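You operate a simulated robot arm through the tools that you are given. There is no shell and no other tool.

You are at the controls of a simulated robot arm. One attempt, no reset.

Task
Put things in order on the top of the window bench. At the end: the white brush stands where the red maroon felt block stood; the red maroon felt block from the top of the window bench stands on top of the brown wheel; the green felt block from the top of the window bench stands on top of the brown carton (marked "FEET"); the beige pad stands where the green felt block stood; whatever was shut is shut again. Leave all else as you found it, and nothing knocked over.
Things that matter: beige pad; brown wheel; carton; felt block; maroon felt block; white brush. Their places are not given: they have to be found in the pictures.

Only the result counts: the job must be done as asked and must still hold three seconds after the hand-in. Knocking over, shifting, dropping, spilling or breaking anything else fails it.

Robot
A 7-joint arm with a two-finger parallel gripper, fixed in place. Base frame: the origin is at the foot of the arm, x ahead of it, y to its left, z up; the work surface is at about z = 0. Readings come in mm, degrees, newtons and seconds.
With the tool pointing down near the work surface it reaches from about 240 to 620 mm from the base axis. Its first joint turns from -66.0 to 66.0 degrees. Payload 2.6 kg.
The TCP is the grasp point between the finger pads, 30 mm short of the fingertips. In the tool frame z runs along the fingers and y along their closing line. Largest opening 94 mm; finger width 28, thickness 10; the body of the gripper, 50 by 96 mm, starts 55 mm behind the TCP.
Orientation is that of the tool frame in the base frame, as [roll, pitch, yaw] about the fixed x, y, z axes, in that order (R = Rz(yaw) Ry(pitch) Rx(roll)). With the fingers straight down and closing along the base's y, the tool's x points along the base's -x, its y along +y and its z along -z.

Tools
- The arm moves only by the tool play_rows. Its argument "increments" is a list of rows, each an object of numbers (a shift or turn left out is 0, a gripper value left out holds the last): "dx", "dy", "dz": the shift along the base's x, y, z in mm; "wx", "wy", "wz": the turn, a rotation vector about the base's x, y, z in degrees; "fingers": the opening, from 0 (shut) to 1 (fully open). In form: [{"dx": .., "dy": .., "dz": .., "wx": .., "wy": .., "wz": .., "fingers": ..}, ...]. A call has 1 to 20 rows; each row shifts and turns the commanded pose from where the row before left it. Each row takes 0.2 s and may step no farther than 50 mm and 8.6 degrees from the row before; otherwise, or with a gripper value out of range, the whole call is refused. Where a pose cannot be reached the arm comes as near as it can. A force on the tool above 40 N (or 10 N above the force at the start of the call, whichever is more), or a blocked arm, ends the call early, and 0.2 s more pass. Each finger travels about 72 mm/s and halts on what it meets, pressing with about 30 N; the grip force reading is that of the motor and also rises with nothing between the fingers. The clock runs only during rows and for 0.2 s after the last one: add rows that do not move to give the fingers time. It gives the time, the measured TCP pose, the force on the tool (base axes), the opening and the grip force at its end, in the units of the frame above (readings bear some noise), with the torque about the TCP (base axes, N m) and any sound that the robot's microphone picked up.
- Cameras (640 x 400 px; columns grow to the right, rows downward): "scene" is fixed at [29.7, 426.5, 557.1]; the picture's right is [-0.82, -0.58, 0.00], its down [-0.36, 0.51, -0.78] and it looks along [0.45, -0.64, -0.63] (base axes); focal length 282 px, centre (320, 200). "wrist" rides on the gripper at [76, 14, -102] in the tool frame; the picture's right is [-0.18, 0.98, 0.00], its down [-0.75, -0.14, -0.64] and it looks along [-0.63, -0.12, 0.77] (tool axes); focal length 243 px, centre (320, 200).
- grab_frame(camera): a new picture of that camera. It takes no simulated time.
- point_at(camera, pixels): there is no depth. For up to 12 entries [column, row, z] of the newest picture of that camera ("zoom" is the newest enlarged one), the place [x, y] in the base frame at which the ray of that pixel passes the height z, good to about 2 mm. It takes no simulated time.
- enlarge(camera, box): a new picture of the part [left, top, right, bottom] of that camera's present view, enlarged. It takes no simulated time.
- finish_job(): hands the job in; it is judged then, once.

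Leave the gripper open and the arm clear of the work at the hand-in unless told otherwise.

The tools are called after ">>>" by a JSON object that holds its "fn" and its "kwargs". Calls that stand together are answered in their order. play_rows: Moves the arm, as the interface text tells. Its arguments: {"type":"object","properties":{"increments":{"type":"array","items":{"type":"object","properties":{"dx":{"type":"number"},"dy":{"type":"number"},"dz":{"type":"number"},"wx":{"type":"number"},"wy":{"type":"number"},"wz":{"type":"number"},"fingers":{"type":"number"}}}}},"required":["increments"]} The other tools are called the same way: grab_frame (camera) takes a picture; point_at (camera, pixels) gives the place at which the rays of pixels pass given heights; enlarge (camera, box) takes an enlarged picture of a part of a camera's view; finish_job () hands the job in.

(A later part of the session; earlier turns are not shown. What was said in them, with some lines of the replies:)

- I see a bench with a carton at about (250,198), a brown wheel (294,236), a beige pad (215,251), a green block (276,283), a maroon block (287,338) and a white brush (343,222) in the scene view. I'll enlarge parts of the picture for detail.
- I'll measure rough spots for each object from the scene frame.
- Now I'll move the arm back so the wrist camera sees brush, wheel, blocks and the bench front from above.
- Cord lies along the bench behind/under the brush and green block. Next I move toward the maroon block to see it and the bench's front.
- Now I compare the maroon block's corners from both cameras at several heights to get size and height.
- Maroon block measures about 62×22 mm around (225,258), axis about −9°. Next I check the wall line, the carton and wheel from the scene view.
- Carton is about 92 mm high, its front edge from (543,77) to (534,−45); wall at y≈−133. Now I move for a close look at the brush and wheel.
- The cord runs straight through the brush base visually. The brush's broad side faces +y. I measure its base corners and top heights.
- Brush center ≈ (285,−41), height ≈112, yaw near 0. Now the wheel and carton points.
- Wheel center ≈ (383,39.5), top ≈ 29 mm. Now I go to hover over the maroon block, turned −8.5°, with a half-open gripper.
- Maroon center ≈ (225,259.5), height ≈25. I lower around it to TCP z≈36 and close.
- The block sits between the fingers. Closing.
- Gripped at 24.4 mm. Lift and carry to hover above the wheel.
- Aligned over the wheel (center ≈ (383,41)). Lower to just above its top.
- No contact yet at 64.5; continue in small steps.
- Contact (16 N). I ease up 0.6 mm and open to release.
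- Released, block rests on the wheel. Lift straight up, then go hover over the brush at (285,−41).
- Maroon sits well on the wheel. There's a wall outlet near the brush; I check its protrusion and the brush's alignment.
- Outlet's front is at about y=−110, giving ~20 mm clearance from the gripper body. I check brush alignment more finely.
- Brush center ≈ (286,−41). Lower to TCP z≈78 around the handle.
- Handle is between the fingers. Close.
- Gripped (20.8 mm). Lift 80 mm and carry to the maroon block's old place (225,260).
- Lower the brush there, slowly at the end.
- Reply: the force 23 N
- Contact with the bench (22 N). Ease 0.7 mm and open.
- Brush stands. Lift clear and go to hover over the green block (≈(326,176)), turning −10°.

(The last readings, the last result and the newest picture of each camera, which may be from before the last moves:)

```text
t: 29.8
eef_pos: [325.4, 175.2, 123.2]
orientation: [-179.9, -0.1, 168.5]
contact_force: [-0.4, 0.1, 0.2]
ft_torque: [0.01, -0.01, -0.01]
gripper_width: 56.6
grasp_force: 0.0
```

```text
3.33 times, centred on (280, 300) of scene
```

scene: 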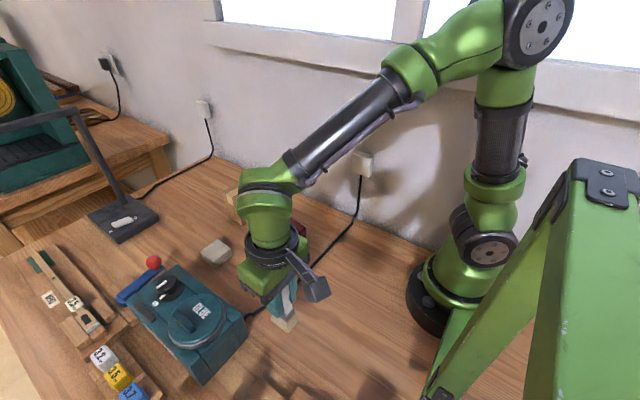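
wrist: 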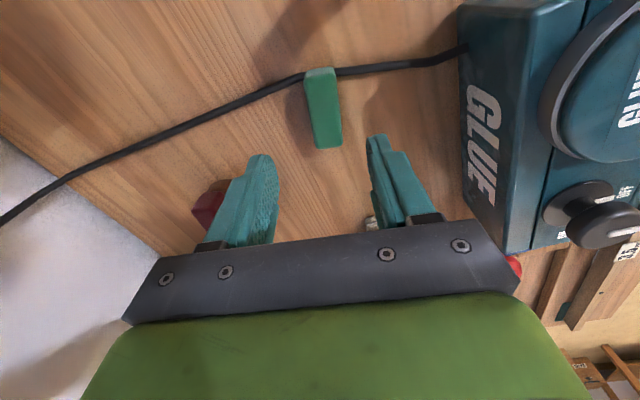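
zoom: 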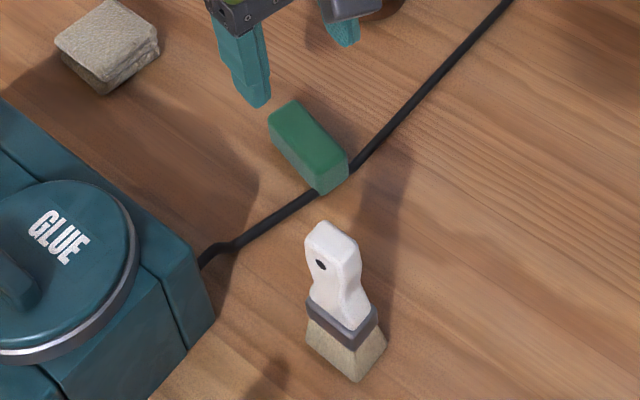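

>>> {"fn": "point_at", "kwargs": {"camera": "wrist", "pixels": [[305.2, 71.5, 0], [333.7, 67.1, 0], [304.1, 78.9, 22], [336.5, 75.3, 22], [316.7, 149, 22], [342.5, 145.1, 22], [304.1, 78.9, 27], [336.5, 75.3, 27], [316.7, 149, 27], [342.5, 145.1, 27]]}}

>>> {"fn": "point_at", "kwargs": {"camera": "zoom", "pixels": [[272, 147, 0], [321, 193, 0], [348, 168, 0], [268, 121, 25], [316, 173, 25], [348, 152, 25], [295, 101, 25]]}}

```text
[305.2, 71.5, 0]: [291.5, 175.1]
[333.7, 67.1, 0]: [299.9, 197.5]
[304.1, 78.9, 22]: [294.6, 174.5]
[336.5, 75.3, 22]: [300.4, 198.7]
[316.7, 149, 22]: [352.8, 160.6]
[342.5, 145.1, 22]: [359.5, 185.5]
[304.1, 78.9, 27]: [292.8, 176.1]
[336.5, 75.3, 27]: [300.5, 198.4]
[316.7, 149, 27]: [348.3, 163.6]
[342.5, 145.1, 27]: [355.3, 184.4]
```

```text
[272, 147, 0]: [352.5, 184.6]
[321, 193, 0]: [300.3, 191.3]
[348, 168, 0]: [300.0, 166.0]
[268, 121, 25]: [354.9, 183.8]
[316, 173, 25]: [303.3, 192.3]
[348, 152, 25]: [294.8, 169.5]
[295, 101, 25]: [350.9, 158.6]
```

Green center ≈ (326,179.5). Lower around it to z≈36.5.

>>> {"fn": "play_rows", "kwargs": {"increments": [{"dx": 0.5, "dy": 4, "dz": -30}, {"dz": -30}, {"dz": -15}, {"dz": -12}, {}]}}

>>> {"fn": "grab_frame", "kwargs": {"camera": "wrist"}}

```text
t: 31.0
eef_pos: [324.7, 179.4, 34.5]
orientation: [-180.0, 0.0, 168.6]
contact_force: [0.2, 0.0, 0.4]
ft_torque: [-0.03, 0.01, -0.02]
gripper_width: 56.2
grasp_force: 0.1
```

```text
taken
```

wrist: 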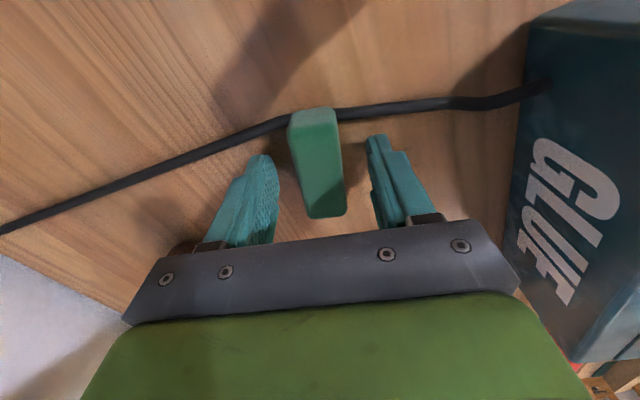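

Well centered. Raise 1.5 mm and close.

>>> {"fn": "play_rows", "kwargs": {"increments": [{"dz": 1.5}, {"fingers": 0}, {}, {}, {}]}}

>>> {"fn": "grab_frame", "kwargs": {"camera": "wrist"}}

```text
t: 32.2
eef_pos: [325.8, 179.8, 37.6]
orientation: [-180.0, 0.0, 168.6]
contact_force: [0.1, -0.3, 0.9]
ft_torque: [0.01, 0.02, 0.0]
gripper_width: 24.7
grasp_force: 30.6
```

```text
taken
```

wrist: 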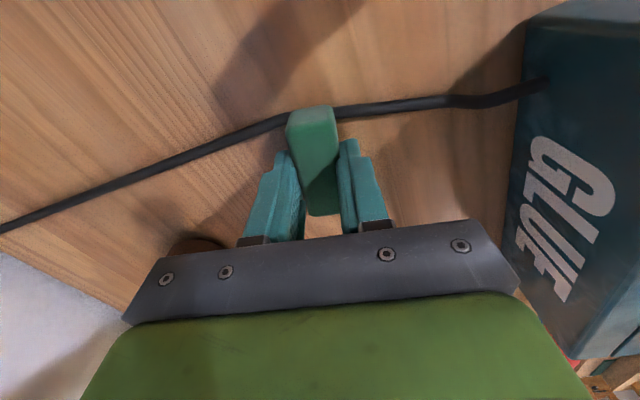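

Gripped. Lift and move toward the carton for a look before placing.

>>> {"fn": "play_rows", "kwargs": {"increments": [{"dz": 15}, {"dz": 40}, {"dz": 45}, {"dz": 45}, {"dx": 20, "dy": -30, "wz": 4}, {"dx": 25, "dy": -40, "wz": 4}, {"dx": 25, "dy": -40, "wz": 3.5}, {"dx": 25, "dy": -40}, {}, {}]}}

>>> {"fn": "grab_frame", "kwargs": {"camera": "wrist"}}

>>> {"fn": "grab_frame", "kwargs": {"camera": "scene"}}

```text
t: 34.4
eef_pos: [419.6, 31.3, 181.8]
orientation: [179.9, 0.0, -179.9]
contact_force: [0.1, 0.0, 0.1]
ft_torque: [-0.01, 0.04, 0.01]
gripper_width: 24.7
grasp_force: 30.6
```

```text
taken
```

wrist: 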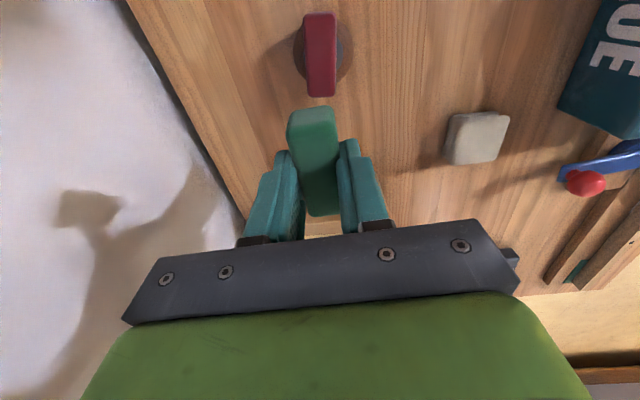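

```text
taken
```

scene: 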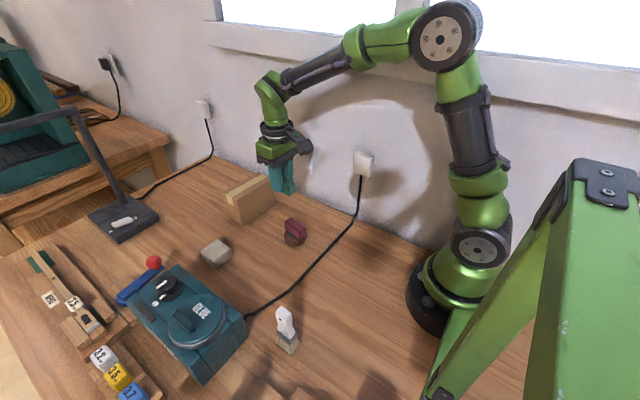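

>>> {"fn": "enlarge", "kwargs": {"camera": "scene", "box": [215, 160, 295, 235]}}

```text
5.33 times, centred on (255, 198) of scene
```

zoom: 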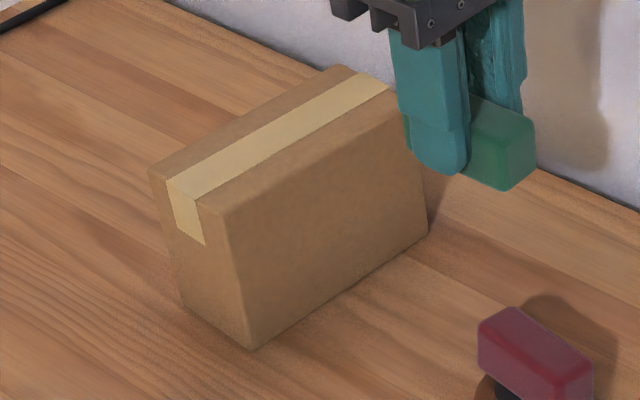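

>>> {"fn": "point_at", "kwargs": {"camera": "zoom", "pixels": [[253, 350, 0], [428, 230, 0], [181, 302, 0], [229, 213, 90], [150, 172, 90], [342, 65, 90], [229, 213, 95], [150, 172, 95], [342, 65, 95], [342, 65, 100]]}}

```text
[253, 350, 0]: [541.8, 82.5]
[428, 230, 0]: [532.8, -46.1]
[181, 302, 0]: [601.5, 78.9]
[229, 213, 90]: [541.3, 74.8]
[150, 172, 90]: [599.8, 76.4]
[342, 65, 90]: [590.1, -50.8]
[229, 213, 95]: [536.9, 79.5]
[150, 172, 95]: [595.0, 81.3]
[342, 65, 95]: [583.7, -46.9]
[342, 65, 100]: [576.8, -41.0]
```

Carton center ≈ (566,15.5), top ≈ 92 mm. I turn the block 94° so its length runs along the carton.

>>> {"fn": "play_rows", "kwargs": {"increments": [{"wz": -8.5}, {"wz": -8.5}, {"wz": -8.5}, {"wz": -8.5}, {"wz": -8.5}, {"wz": -8.5}, {"wz": -8.5}, {"wz": -8.5}, {"wz": -8.5}, {"wz": -8.5}, {"wz": -8.5}, {}, {}]}}

>>> {"fn": "grab_frame", "kwargs": {"camera": "wrist"}}

```text
t: 37.2
eef_pos: [419.8, 30.5, 182.5]
orientation: [-179.9, 0.0, 86.5]
contact_force: [-0.3, 0.2, 0.1]
ft_torque: [0.01, 0.02, -0.02]
gripper_width: 24.4
grasp_force: 30.0
```

```text
taken
```

wrist: 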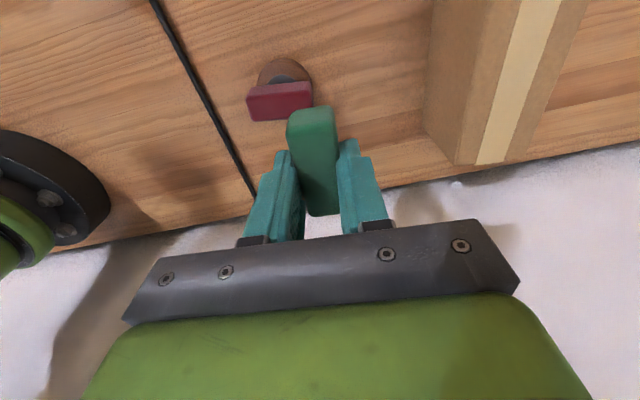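

Turned. Now I move over the carton center.

>>> {"fn": "play_rows", "kwargs": {"increments": [{"dx": 30, "dy": -3}, {"dx": 40, "dy": -4}, {"dx": 40, "dy": -4}, {"dx": 36, "dy": -4}, {}, {}]}}

>>> {"fn": "grab_frame", "kwargs": {"camera": "wrist"}}

>>> {"fn": "enlarge", "kwargs": {"camera": "scene", "box": [200, 130, 300, 230]}}

```text
t: 38.6
eef_pos: [567.4, 13.6, 181.6]
orientation: [-180.0, 0.1, 86.7]
contact_force: [-0.8, -0.3, 0.0]
ft_torque: [-0.01, 0.0, 0.02]
gripper_width: 24.6
grasp_force: 30.1
```

```text
taken
```

wrist: 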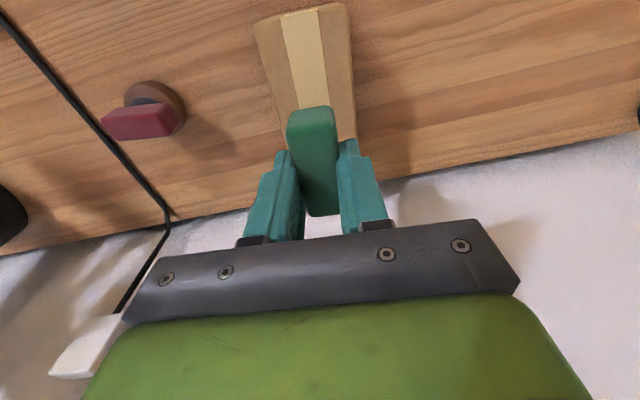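

```text
4.00 times, centred on (250, 180) of scene
```

zoom: 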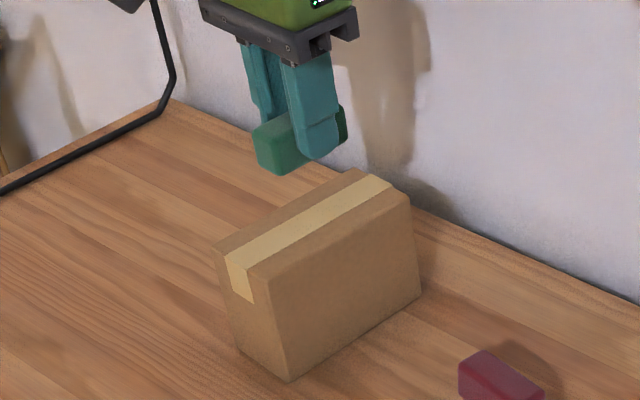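

>>> {"fn": "point_at", "kwargs": {"camera": "wrist", "pixels": [[255, 24, 92], [347, 4, 92], [283, 14, 92], [318, 8, 92], [356, 120, 92], [279, 120, 92]]}}

```text
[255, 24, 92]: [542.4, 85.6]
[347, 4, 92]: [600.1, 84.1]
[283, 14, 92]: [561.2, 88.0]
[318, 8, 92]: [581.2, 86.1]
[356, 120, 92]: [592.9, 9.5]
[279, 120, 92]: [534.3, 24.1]
```

Aligned. Lower to just above the carton top.

>>> {"fn": "play_rows", "kwargs": {"increments": [{"dy": 2, "dx": -1, "dz": -25}, {"dz": -15}, {"dz": -6}, {"dz": -2}, {}]}}

>>> {"fn": "play_rows", "kwargs": {"increments": [{"dz": -1}, {"dz": -1}, {"dz": -1}, {}]}}

>>> {"fn": "enlarge", "kwargs": {"camera": "scene", "box": [210, 140, 300, 230]}}

```text
t: 39.8
eef_pos: [565.7, 18.2, 135.0]
orientation: [180.0, -0.1, 86.5]
contact_force: [-0.9, -0.3, 0.0]
ft_torque: [-0.03, 0.01, -0.02]
gripper_width: 24.6
grasp_force: 30.4
```

```text
t: 40.8
eef_pos: [564.7, 16.6, 132.4]
orientation: [179.9, 0.0, 86.7]
contact_force: [-0.9, -0.5, 3.8]
ft_torque: [-0.01, 0.06, 0.01]
gripper_width: 24.1
grasp_force: 29.5
```

```text
4.44 times, centred on (255, 185) of scene
```

zoom: 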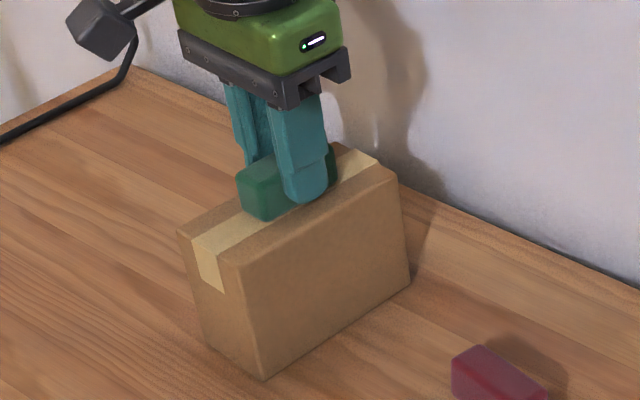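

Light contact (3.8 N). Release here.

>>> {"fn": "play_rows", "kwargs": {"increments": [{}, {"fingers": 0.45}, {}, {}]}}

>>> {"fn": "grab_frame", "kwargs": {"camera": "wrist"}}

>>> {"fn": "enlarge", "kwargs": {"camera": "scene", "box": [210, 140, 300, 230]}}

```text
t: 41.8
eef_pos: [565.5, 17.7, 131.5]
orientation: [180.0, -0.1, 86.7]
contact_force: [0.9, 0.7, 0.6]
ft_torque: [0.01, -0.01, -0.03]
gripper_width: 42.3
grasp_force: 0.0
```

```text
taken
```

wrist: 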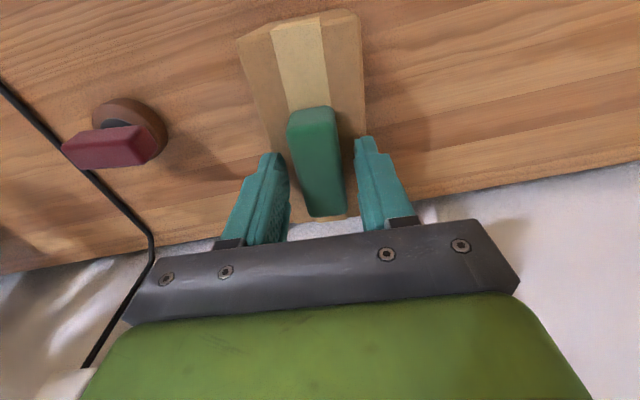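

```text
4.44 times, centred on (255, 185) of scene
```

zoom: 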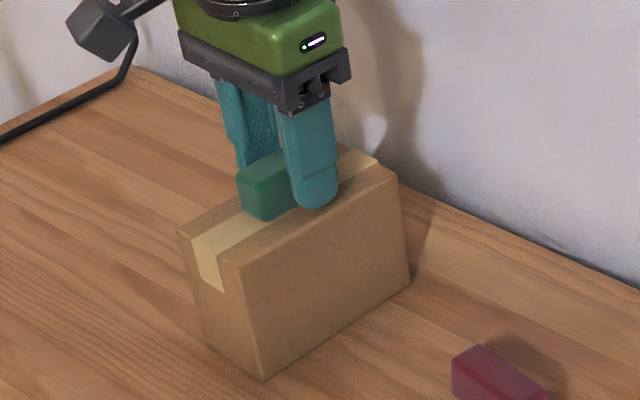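

Green rests on the carton. Lift straight up, back off, and turn the wrist back to look at the pad.

>>> {"fn": "play_rows", "kwargs": {"increments": [{"dz": 20}, {"dz": 40}, {"dz": 20}, {"dx": -20, "dy": 25, "wz": 8.5}, {"dx": -25, "dy": 30, "wz": 8.5}, {"dx": -25, "dy": 30, "wz": 8.5}, {"dx": -20, "dy": 30, "wz": 8.5}, {"dy": 30, "wz": 8.5}, {"wz": 8.5}, {"wz": 8.5}, {"wz": 8.5}, {"wz": 8.5}, {"wz": 8.5}, {"wz": 8.5, "fingers": 0.8}, {}]}}

>>> {"fn": "grab_frame", "kwargs": {"camera": "wrist"}}

>>> {"fn": "grab_frame", "kwargs": {"camera": "scene"}}

```text
t: 45.0
eef_pos: [474.9, 163.0, 212.8]
orientation: [180.0, 0.0, -179.8]
contact_force: [-1.1, -0.1, 0.0]
ft_torque: [-0.03, 0.02, -0.02]
gripper_width: 75.3
grasp_force: 0.0
```

```text
taken
```

wrist: 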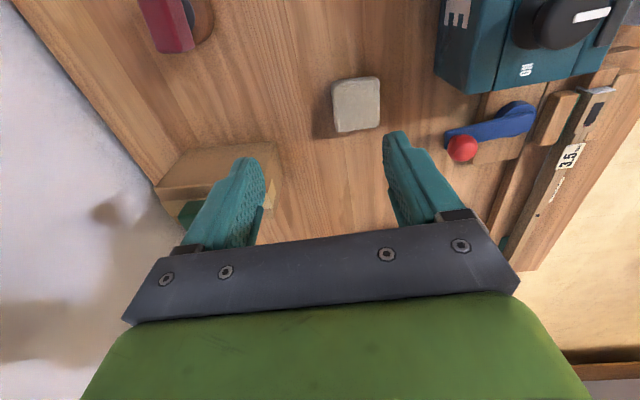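

```text
taken
```

scene: 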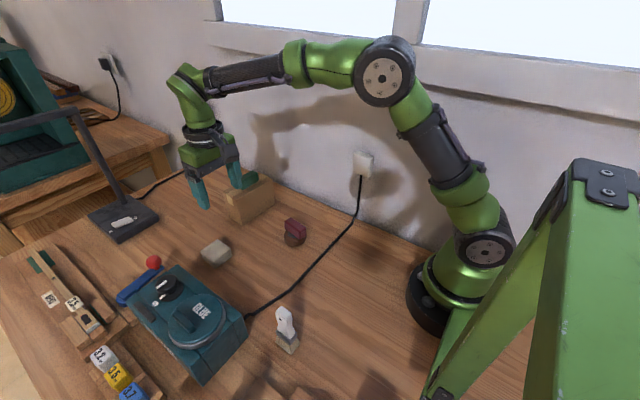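

>>> {"fn": "enlarge", "kwargs": {"camera": "scene", "box": [180, 225, 250, 280]}}

>>> {"fn": "enlarge", "kwargs": {"camera": "wrist", "box": [310, 55, 410, 155]}}

>>> {"fn": "enlarge", "kwargs": {"camera": "scene", "box": [220, 150, 330, 260]}}

```text
7.27 times, centred on (215, 252) of scene
```

zoom: 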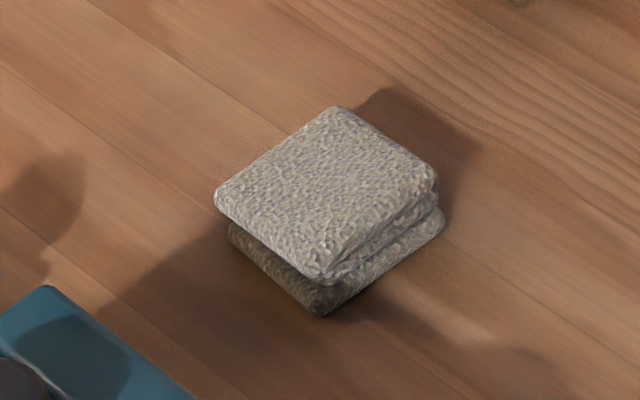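

```text
4.00 times, centred on (360, 105) of wrist
```

zoom: 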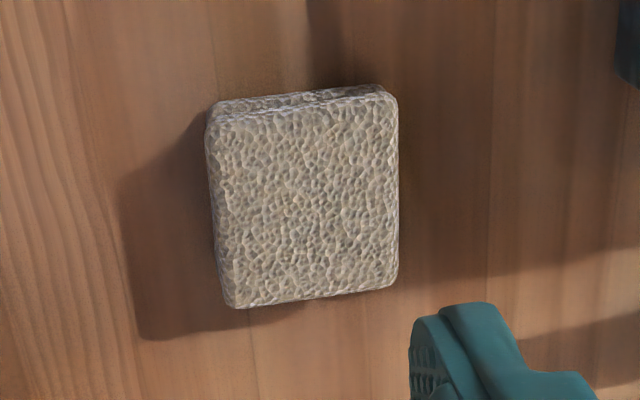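

```text
3.64 times, centred on (275, 205) of scene
```

zoom: 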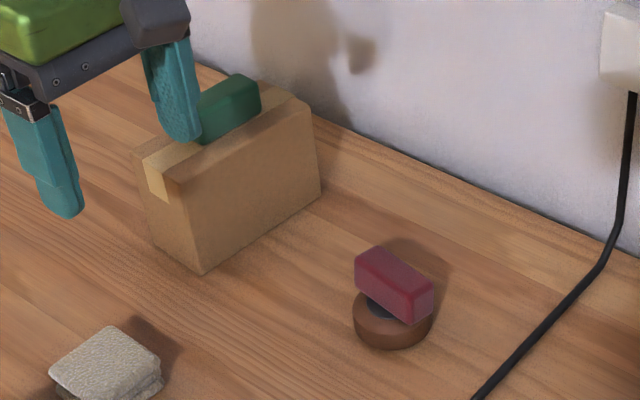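

>>> {"fn": "point_at", "kwargs": {"camera": "wrist", "pixels": [[331.8, 85, 20], [379.3, 79, 20], [379.3, 125, 20], [338, 132, 20], [331.8, 85, 25], [379.3, 79, 25], [379.3, 125, 25], [338, 132, 25], [332.5, 80.5, 0], [375, 76.5, 0]]}}

>>> {"fn": "point_at", "kwargs": {"camera": "scene", "pixels": [[202.6, 257.5, 0], [215.3, 267.8, 0], [232.2, 255.4, 0], [200.4, 252, 20], [215, 263, 20], [231.2, 248.6, 20], [217.1, 239.3, 20], [200.4, 252, 25], [215, 263, 25], [231.2, 248.6, 25], [217.1, 239.3, 25]]}}

```text
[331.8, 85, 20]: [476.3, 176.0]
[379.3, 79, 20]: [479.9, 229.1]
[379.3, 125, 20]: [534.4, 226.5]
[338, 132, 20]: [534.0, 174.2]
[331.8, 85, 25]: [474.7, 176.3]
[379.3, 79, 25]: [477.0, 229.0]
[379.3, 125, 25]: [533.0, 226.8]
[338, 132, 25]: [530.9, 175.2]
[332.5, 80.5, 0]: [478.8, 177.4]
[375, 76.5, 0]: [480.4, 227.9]
```

```text
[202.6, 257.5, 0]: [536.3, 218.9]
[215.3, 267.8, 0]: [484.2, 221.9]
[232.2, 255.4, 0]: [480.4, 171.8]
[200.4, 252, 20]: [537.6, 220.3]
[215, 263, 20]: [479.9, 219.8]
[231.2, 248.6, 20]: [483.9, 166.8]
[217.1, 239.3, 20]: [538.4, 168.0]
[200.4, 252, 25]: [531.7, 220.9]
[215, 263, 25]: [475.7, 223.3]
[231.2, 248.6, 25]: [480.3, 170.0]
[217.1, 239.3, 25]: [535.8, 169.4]
```

Pad ≈ 55×51×25 mm centered ≈ (505,200.5). I check the distance to the red ball lever and pot.

>>> {"fn": "point_at", "kwargs": {"camera": "wrist", "pixels": [[448, 148, 30], [448, 148, 60], [463, 162, 40], [445, 137, 30], [436, 90, 0], [445, 130, 10]]}}

>>> {"fn": "point_at", "kwargs": {"camera": "scene", "pixels": [[154, 262, 30], [154, 262, 60], [160, 270, 20], [177, 264, 60], [177, 264, 80]]}}

```text
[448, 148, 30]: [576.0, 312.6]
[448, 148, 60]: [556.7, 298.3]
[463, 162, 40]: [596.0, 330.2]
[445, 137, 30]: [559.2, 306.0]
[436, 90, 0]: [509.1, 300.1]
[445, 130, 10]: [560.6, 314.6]
```

```text
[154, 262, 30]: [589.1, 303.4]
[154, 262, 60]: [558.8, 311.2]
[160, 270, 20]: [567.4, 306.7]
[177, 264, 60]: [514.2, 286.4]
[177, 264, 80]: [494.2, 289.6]
```

Clearance is fine (pot at y≥286). Move over the pad and lower part-way with opening 0.87.

>>> {"fn": "play_rows", "kwargs": {"increments": [{"dx": 15, "dy": 19, "wz": -2, "fingers": 0.87}, {"dx": 15, "dy": 18.5}, {"dz": -40}, {"dz": -40}, {"dz": -30}, {"dz": -20}, {}]}}

>>> {"fn": "grab_frame", "kwargs": {"camera": "wrist"}}

>>> {"fn": "enlarge", "kwargs": {"camera": "scene", "box": [160, 180, 270, 290]}}

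```text
t: 46.6
eef_pos: [505.8, 199.8, 82.2]
orientation: [180.0, 0.0, 178.1]
contact_force: [-0.1, 0.4, 0.6]
ft_torque: [-0.02, 0.0, 0.03]
gripper_width: 81.7
grasp_force: 0.2
```

```text
taken
```

wrist: 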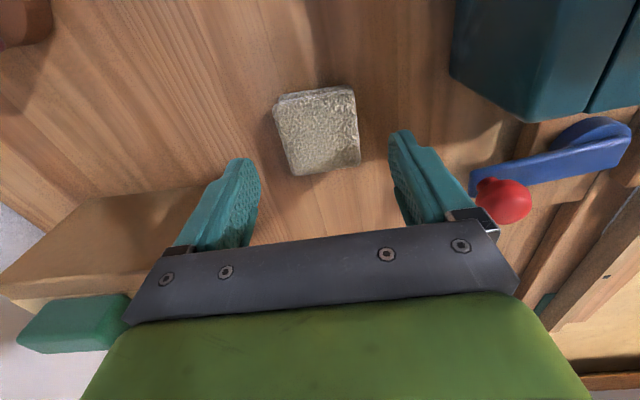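

```text
3.64 times, centred on (215, 235) of scene
```

zoom: 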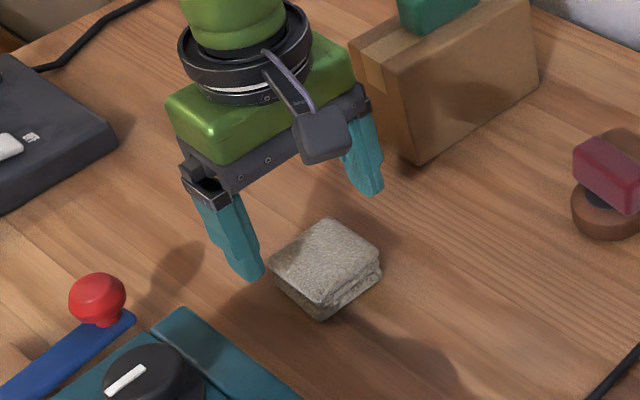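

>>> {"fn": "point_at", "kwargs": {"camera": "wrist", "pixels": [[274, 108, 24], [354, 92, 24], [361, 163, 24], [292, 175, 24], [276, 98, 0], [352, 86, 0]]}}

```text
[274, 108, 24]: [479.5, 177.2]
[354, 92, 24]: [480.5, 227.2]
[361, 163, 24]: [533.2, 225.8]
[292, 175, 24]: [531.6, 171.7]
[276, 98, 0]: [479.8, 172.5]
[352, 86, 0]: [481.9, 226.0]
```

Center confirmed (506,200.5). Lower to z≈37 and close.

>>> {"fn": "play_rows", "kwargs": {"increments": [{"dy": 0.5, "dz": -20}, {"dz": -15}, {"dz": -10}, {}]}}

>>> {"fn": "play_rows", "kwargs": {"increments": [{"fingers": 0.3}, {}, {}, {}]}}

>>> {"fn": "grab_frame", "kwargs": {"camera": "wrist"}}

```text
t: 47.6
eef_pos: [506.3, 199.7, 36.5]
orientation: [180.0, 0.0, 178.1]
contact_force: [0.4, 0.9, -0.2]
ft_torque: [0.01, 0.0, 0.01]
gripper_width: 81.8
grasp_force: 0.1
```

```text
t: 48.6
eef_pos: [505.5, 201.1, 37.2]
orientation: [180.0, 0.0, 178.0]
contact_force: [-0.1, 0.6, -0.1]
ft_torque: [0.01, 0.0, -0.01]
gripper_width: 53.1
grasp_force: 30.0
```

```text
taken
```

wrist: 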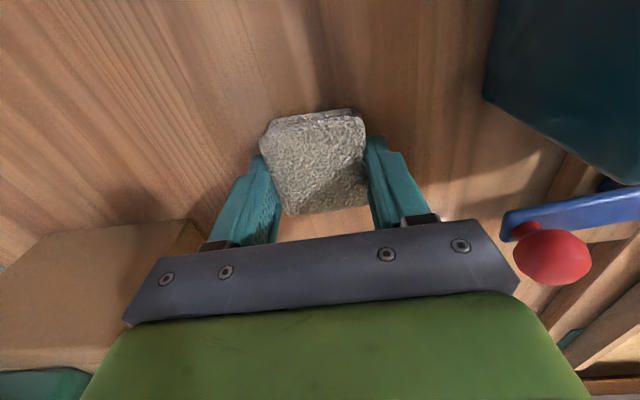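

Gripped (53 mm). Lift and carry to the green block's old place (326,180).

>>> {"fn": "play_rows", "kwargs": {"increments": [{"dz": 15}, {"dz": 40}, {"dz": 40}, {"dz": 25}, {"dx": -30, "dy": -3.5}, {"dx": -40, "dy": -4.5}, {"dx": -40, "dy": -4.5}, {"dx": -40, "dy": -4.5}, {"dx": -30, "dy": -3.5}, {}, {}]}}

>>> {"fn": "grab_frame", "kwargs": {"camera": "wrist"}}

>>> {"fn": "grab_frame", "kwargs": {"camera": "scene"}}

```text
t: 51.0
eef_pos: [325.3, 178.3, 158.6]
orientation: [-180.0, 0.0, 178.2]
contact_force: [0.6, 0.1, 0.2]
ft_torque: [0.0, 0.01, 0.02]
gripper_width: 53.1
grasp_force: 30.0
```

```text
taken
```

wrist: 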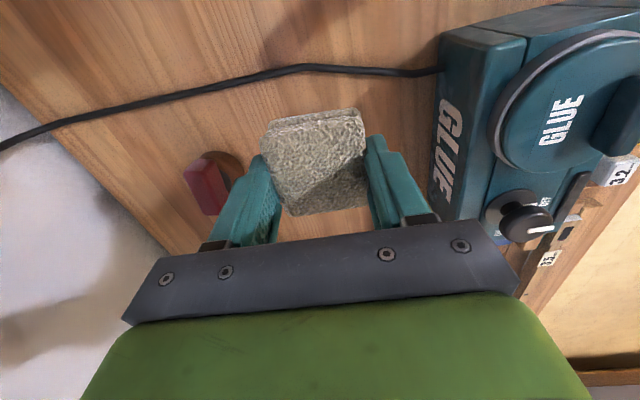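

```text
taken
```

scene: 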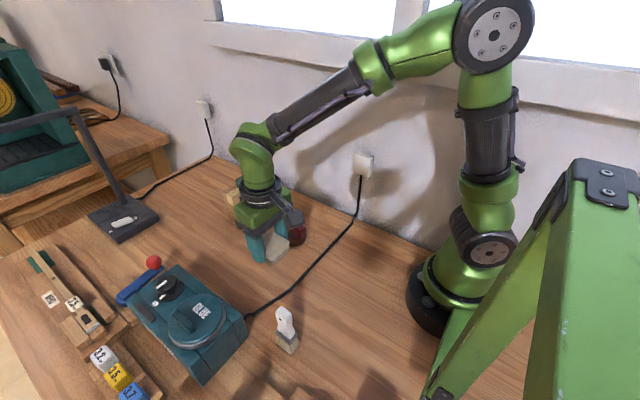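

>>> {"fn": "point_at", "kwargs": {"camera": "wrist", "pixels": [[440, 72, 10], [440, 35, 75], [430, 190, 5]]}}

>>> {"fn": "play_rows", "kwargs": {"increments": [{"dx": 0.3, "dy": 1.5, "dz": -30}, {"dz": -35}, {"dz": -30}, {"dz": -20}, {}]}}

>>> {"fn": "enlarge", "kwargs": {"camera": "scene", "box": [210, 200, 330, 340]}}

```text
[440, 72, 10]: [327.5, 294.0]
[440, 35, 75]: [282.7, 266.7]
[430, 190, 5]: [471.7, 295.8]
```

```text
t: 52.2
eef_pos: [325.7, 181.1, 40.8]
orientation: [-179.9, 0.0, 178.0]
contact_force: [-0.2, 0.9, -0.1]
ft_torque: [-0.02, 0.01, 0.02]
gripper_width: 53.0
grasp_force: 29.9
```

```text
2.86 times, centred on (270, 270) of scene
```

zoom: 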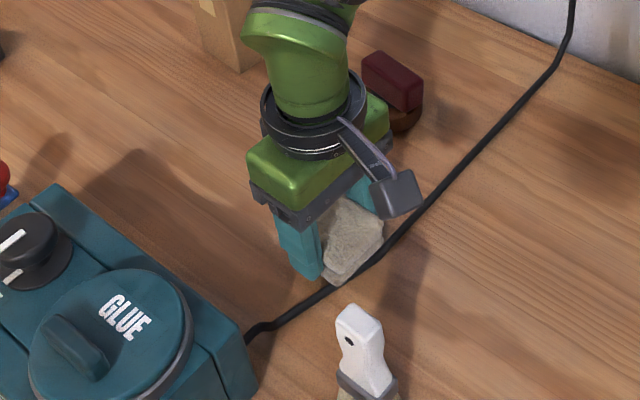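

Now the last few millimetres slowly.

>>> {"fn": "play_rows", "kwargs": {"increments": [{"dz": -1}, {"dz": -1}, {"dz": -1}, {}]}}

>>> {"fn": "play_rows", "kwargs": {"increments": [{"dz": -0.6}, {"dz": -0.5}, {}]}}

```text
t: 53.2
eef_pos: [326.9, 180.5, 37.3]
orientation: [180.0, 0.0, 178.1]
contact_force: [-0.2, -0.2, 0.7]
ft_torque: [0.0, -0.03, -0.03]
gripper_width: 52.7
grasp_force: 29.8
```

```text
t: 54.0
eef_pos: [326.2, 180.6, 37.7]
orientation: [180.0, 0.1, 178.1]
contact_force: [0.0, 0.1, -0.6]
ft_torque: [0.0, 0.01, 0.0]
gripper_width: 52.7
grasp_force: 29.8
```

>>> {"fn": "play_rows", "kwargs": {"increments": [{"dz": -0.5}, {"dz": -0.4}, {}]}}

```text
t: 54.8
eef_pos: [326.3, 180.9, 37.4]
orientation: [179.9, 0.0, 178.0]
contact_force: [-4.5, -2.2, 14.1]
ft_torque: [-0.11, 0.17, 0.0]
gripper_width: 52.7
grasp_force: 29.9
```

Contact (14 N). Ease 0.4 mm, then open a little.

>>> {"fn": "play_rows", "kwargs": {"increments": [{"dz": 0.5}, {}, {"fingers": 0.72}, {}, {}]}}

>>> {"fn": "grab_frame", "kwargs": {"camera": "wrist"}}

```text
t: 56.0
eef_pos: [325.8, 182.0, 37.0]
orientation: [-179.9, 0.0, 178.2]
contact_force: [-0.3, 0.9, -0.4]
ft_torque: [0.0, 0.0, 0.03]
gripper_width: 67.8
grasp_force: 0.0
```

```text
taken
```

wrist: 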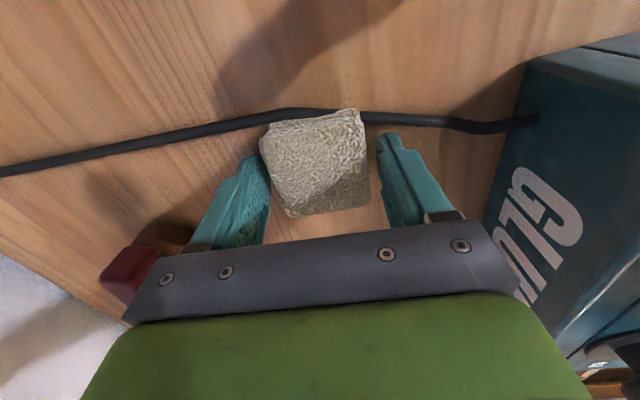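

Open slightly more, then lift straight up and return to a clear pose, and check everything.

>>> {"fn": "play_rows", "kwargs": {"increments": [{"fingers": 0.85}, {}, {"dz": 15}, {"dz": 35}, {"dz": 45}, {"dz": 45}, {"dz": 45}, {"dz": 45}, {"dz": 40}, {}]}}

>>> {"fn": "grab_frame", "kwargs": {"camera": "wrist"}}

>>> {"fn": "grab_frame", "kwargs": {"camera": "scene"}}

>>> {"fn": "enlarge", "kwargs": {"camera": "scene", "box": [210, 150, 350, 360]}}

```text
t: 58.2
eef_pos: [324.0, 180.0, 308.0]
orientation: [-179.9, 0.0, 178.1]
contact_force: [-0.5, 0.9, 0.1]
ft_torque: [0.02, 0.02, 0.03]
gripper_width: 79.9
grasp_force: 0.1
```

```text
taken
```

wrist: 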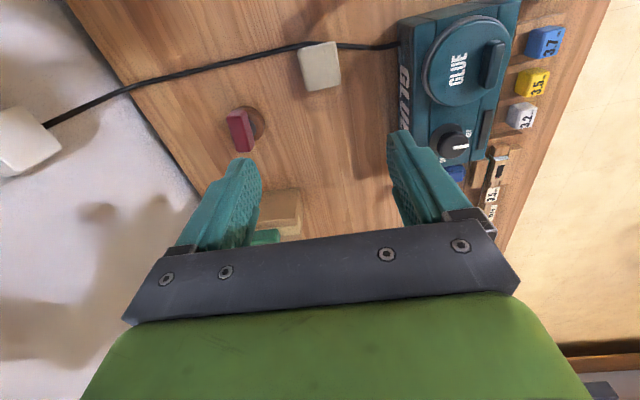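

```text
taken
```

scene: 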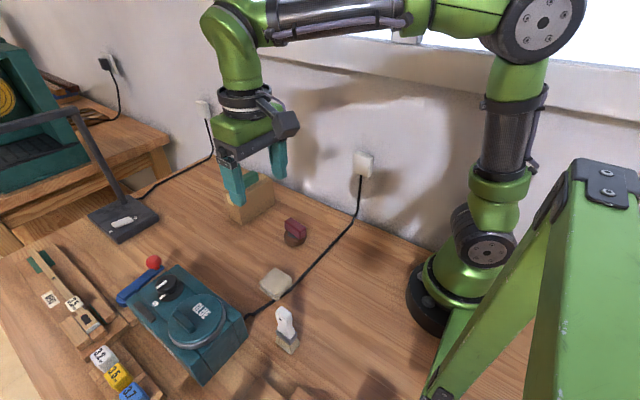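

```text
1.90 times, centred on (280, 255) of scene
```

zoom: 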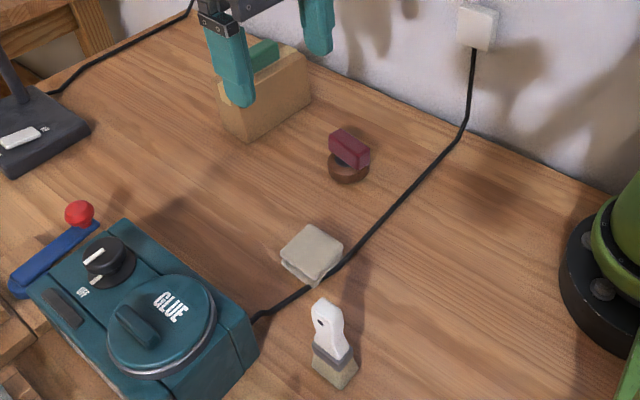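

All in place by sight; I check the pad's and brush's final positions closely.

>>> {"fn": "enlarge", "kwargs": {"camera": "scene", "box": [240, 250, 320, 360]}}

>>> {"fn": "point_at", "kwargs": {"camera": "wrist", "pixels": [[298, 50, 24], [337, 42, 24], [341, 84, 24], [307, 90, 24]]}}

>>> {"fn": "point_at", "kwargs": {"camera": "zoom", "pixels": [[279, 328, 0], [342, 382, 0], [383, 348, 0]]}}

>>> {"fn": "enlarge", "kwargs": {"camera": "wrist", "box": [200, 30, 360, 260]}}

```text
3.64 times, centred on (280, 305) of scene
```

zoom: 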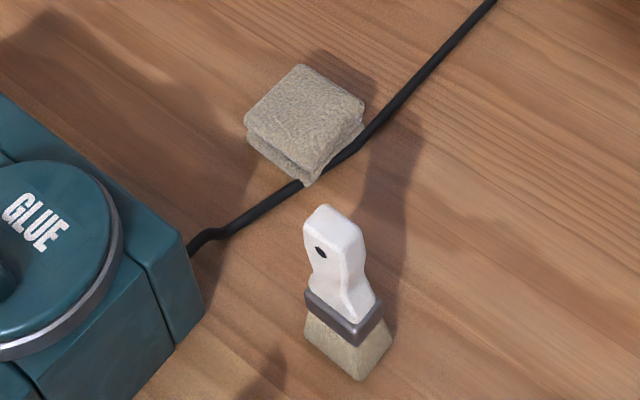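

```text
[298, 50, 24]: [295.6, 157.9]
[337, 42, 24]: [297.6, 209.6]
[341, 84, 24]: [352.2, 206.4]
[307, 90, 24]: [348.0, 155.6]
```

```text
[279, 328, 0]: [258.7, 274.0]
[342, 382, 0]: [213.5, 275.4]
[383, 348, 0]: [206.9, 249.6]
```

```text
1.74 times, centred on (280, 145) of wrist
```

zoom: 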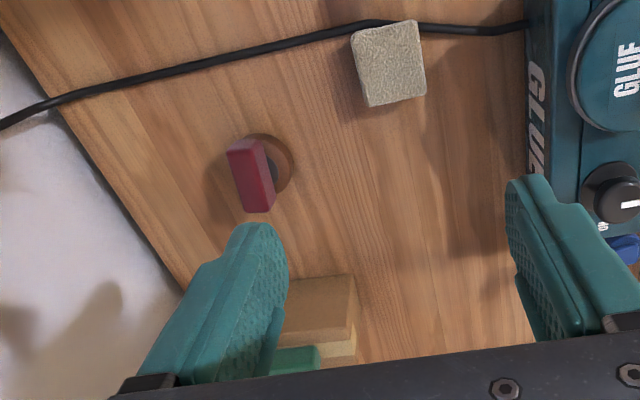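

Pad center ≈ (324,182), on the green block's old place; brush, maroon and green blocks stand steady. I open fully, raise slightly, and then hand in.

>>> {"fn": "play_rows", "kwargs": {"increments": [{"dz": 20, "fingers": 1}, {}, {}, {}, {}]}}

>>> {"fn": "grab_frame", "kwargs": {"camera": "scene"}}

```text
t: 59.4
eef_pos: [324.4, 180.5, 327.0]
orientation: [179.9, 0.0, 178.1]
contact_force: [-0.2, 0.2, -0.8]
ft_torque: [0.03, -0.02, 0.0]
gripper_width: 93.8
grasp_force: 0.0
```

```text
taken
```

scene: 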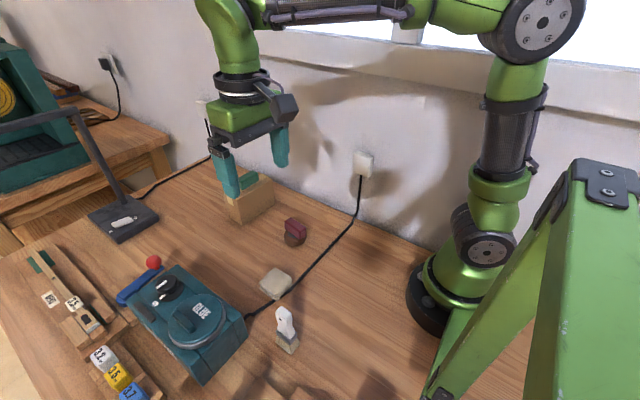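

The final scene shows all four items where they should be, and the gripper is open and clear. Handing in.

>>> {"fn": "finish_job", "kwargs": {}}

```text
The job is handed in.
```

The job is handed in. In the last pictures all four things were in place and nothing else had been knocked or moved.

| Item | Where it stands now |
|---|---|
| White brush | Upright where the maroon felt block stood, at about (225, 260) |
| Maroon felt block | On top of the brown wheel, at about (383, 40) |
| Green felt block | On top of the brown carton, turned to lie along its length |
| Beige pad | Where the green felt block stood; it measured about (324, 182) against (326, 180) for the block |

- **Carton marking:** I never saw the "FEET" marking. I used the only carton I could see on the bench.
- **Shut things:** I opened nothing, so there was nothing to shut again.
- **Cord:** it runs under one edge of the pad, as it did under the green block, and I felt no extra resistance when setting the pad down.
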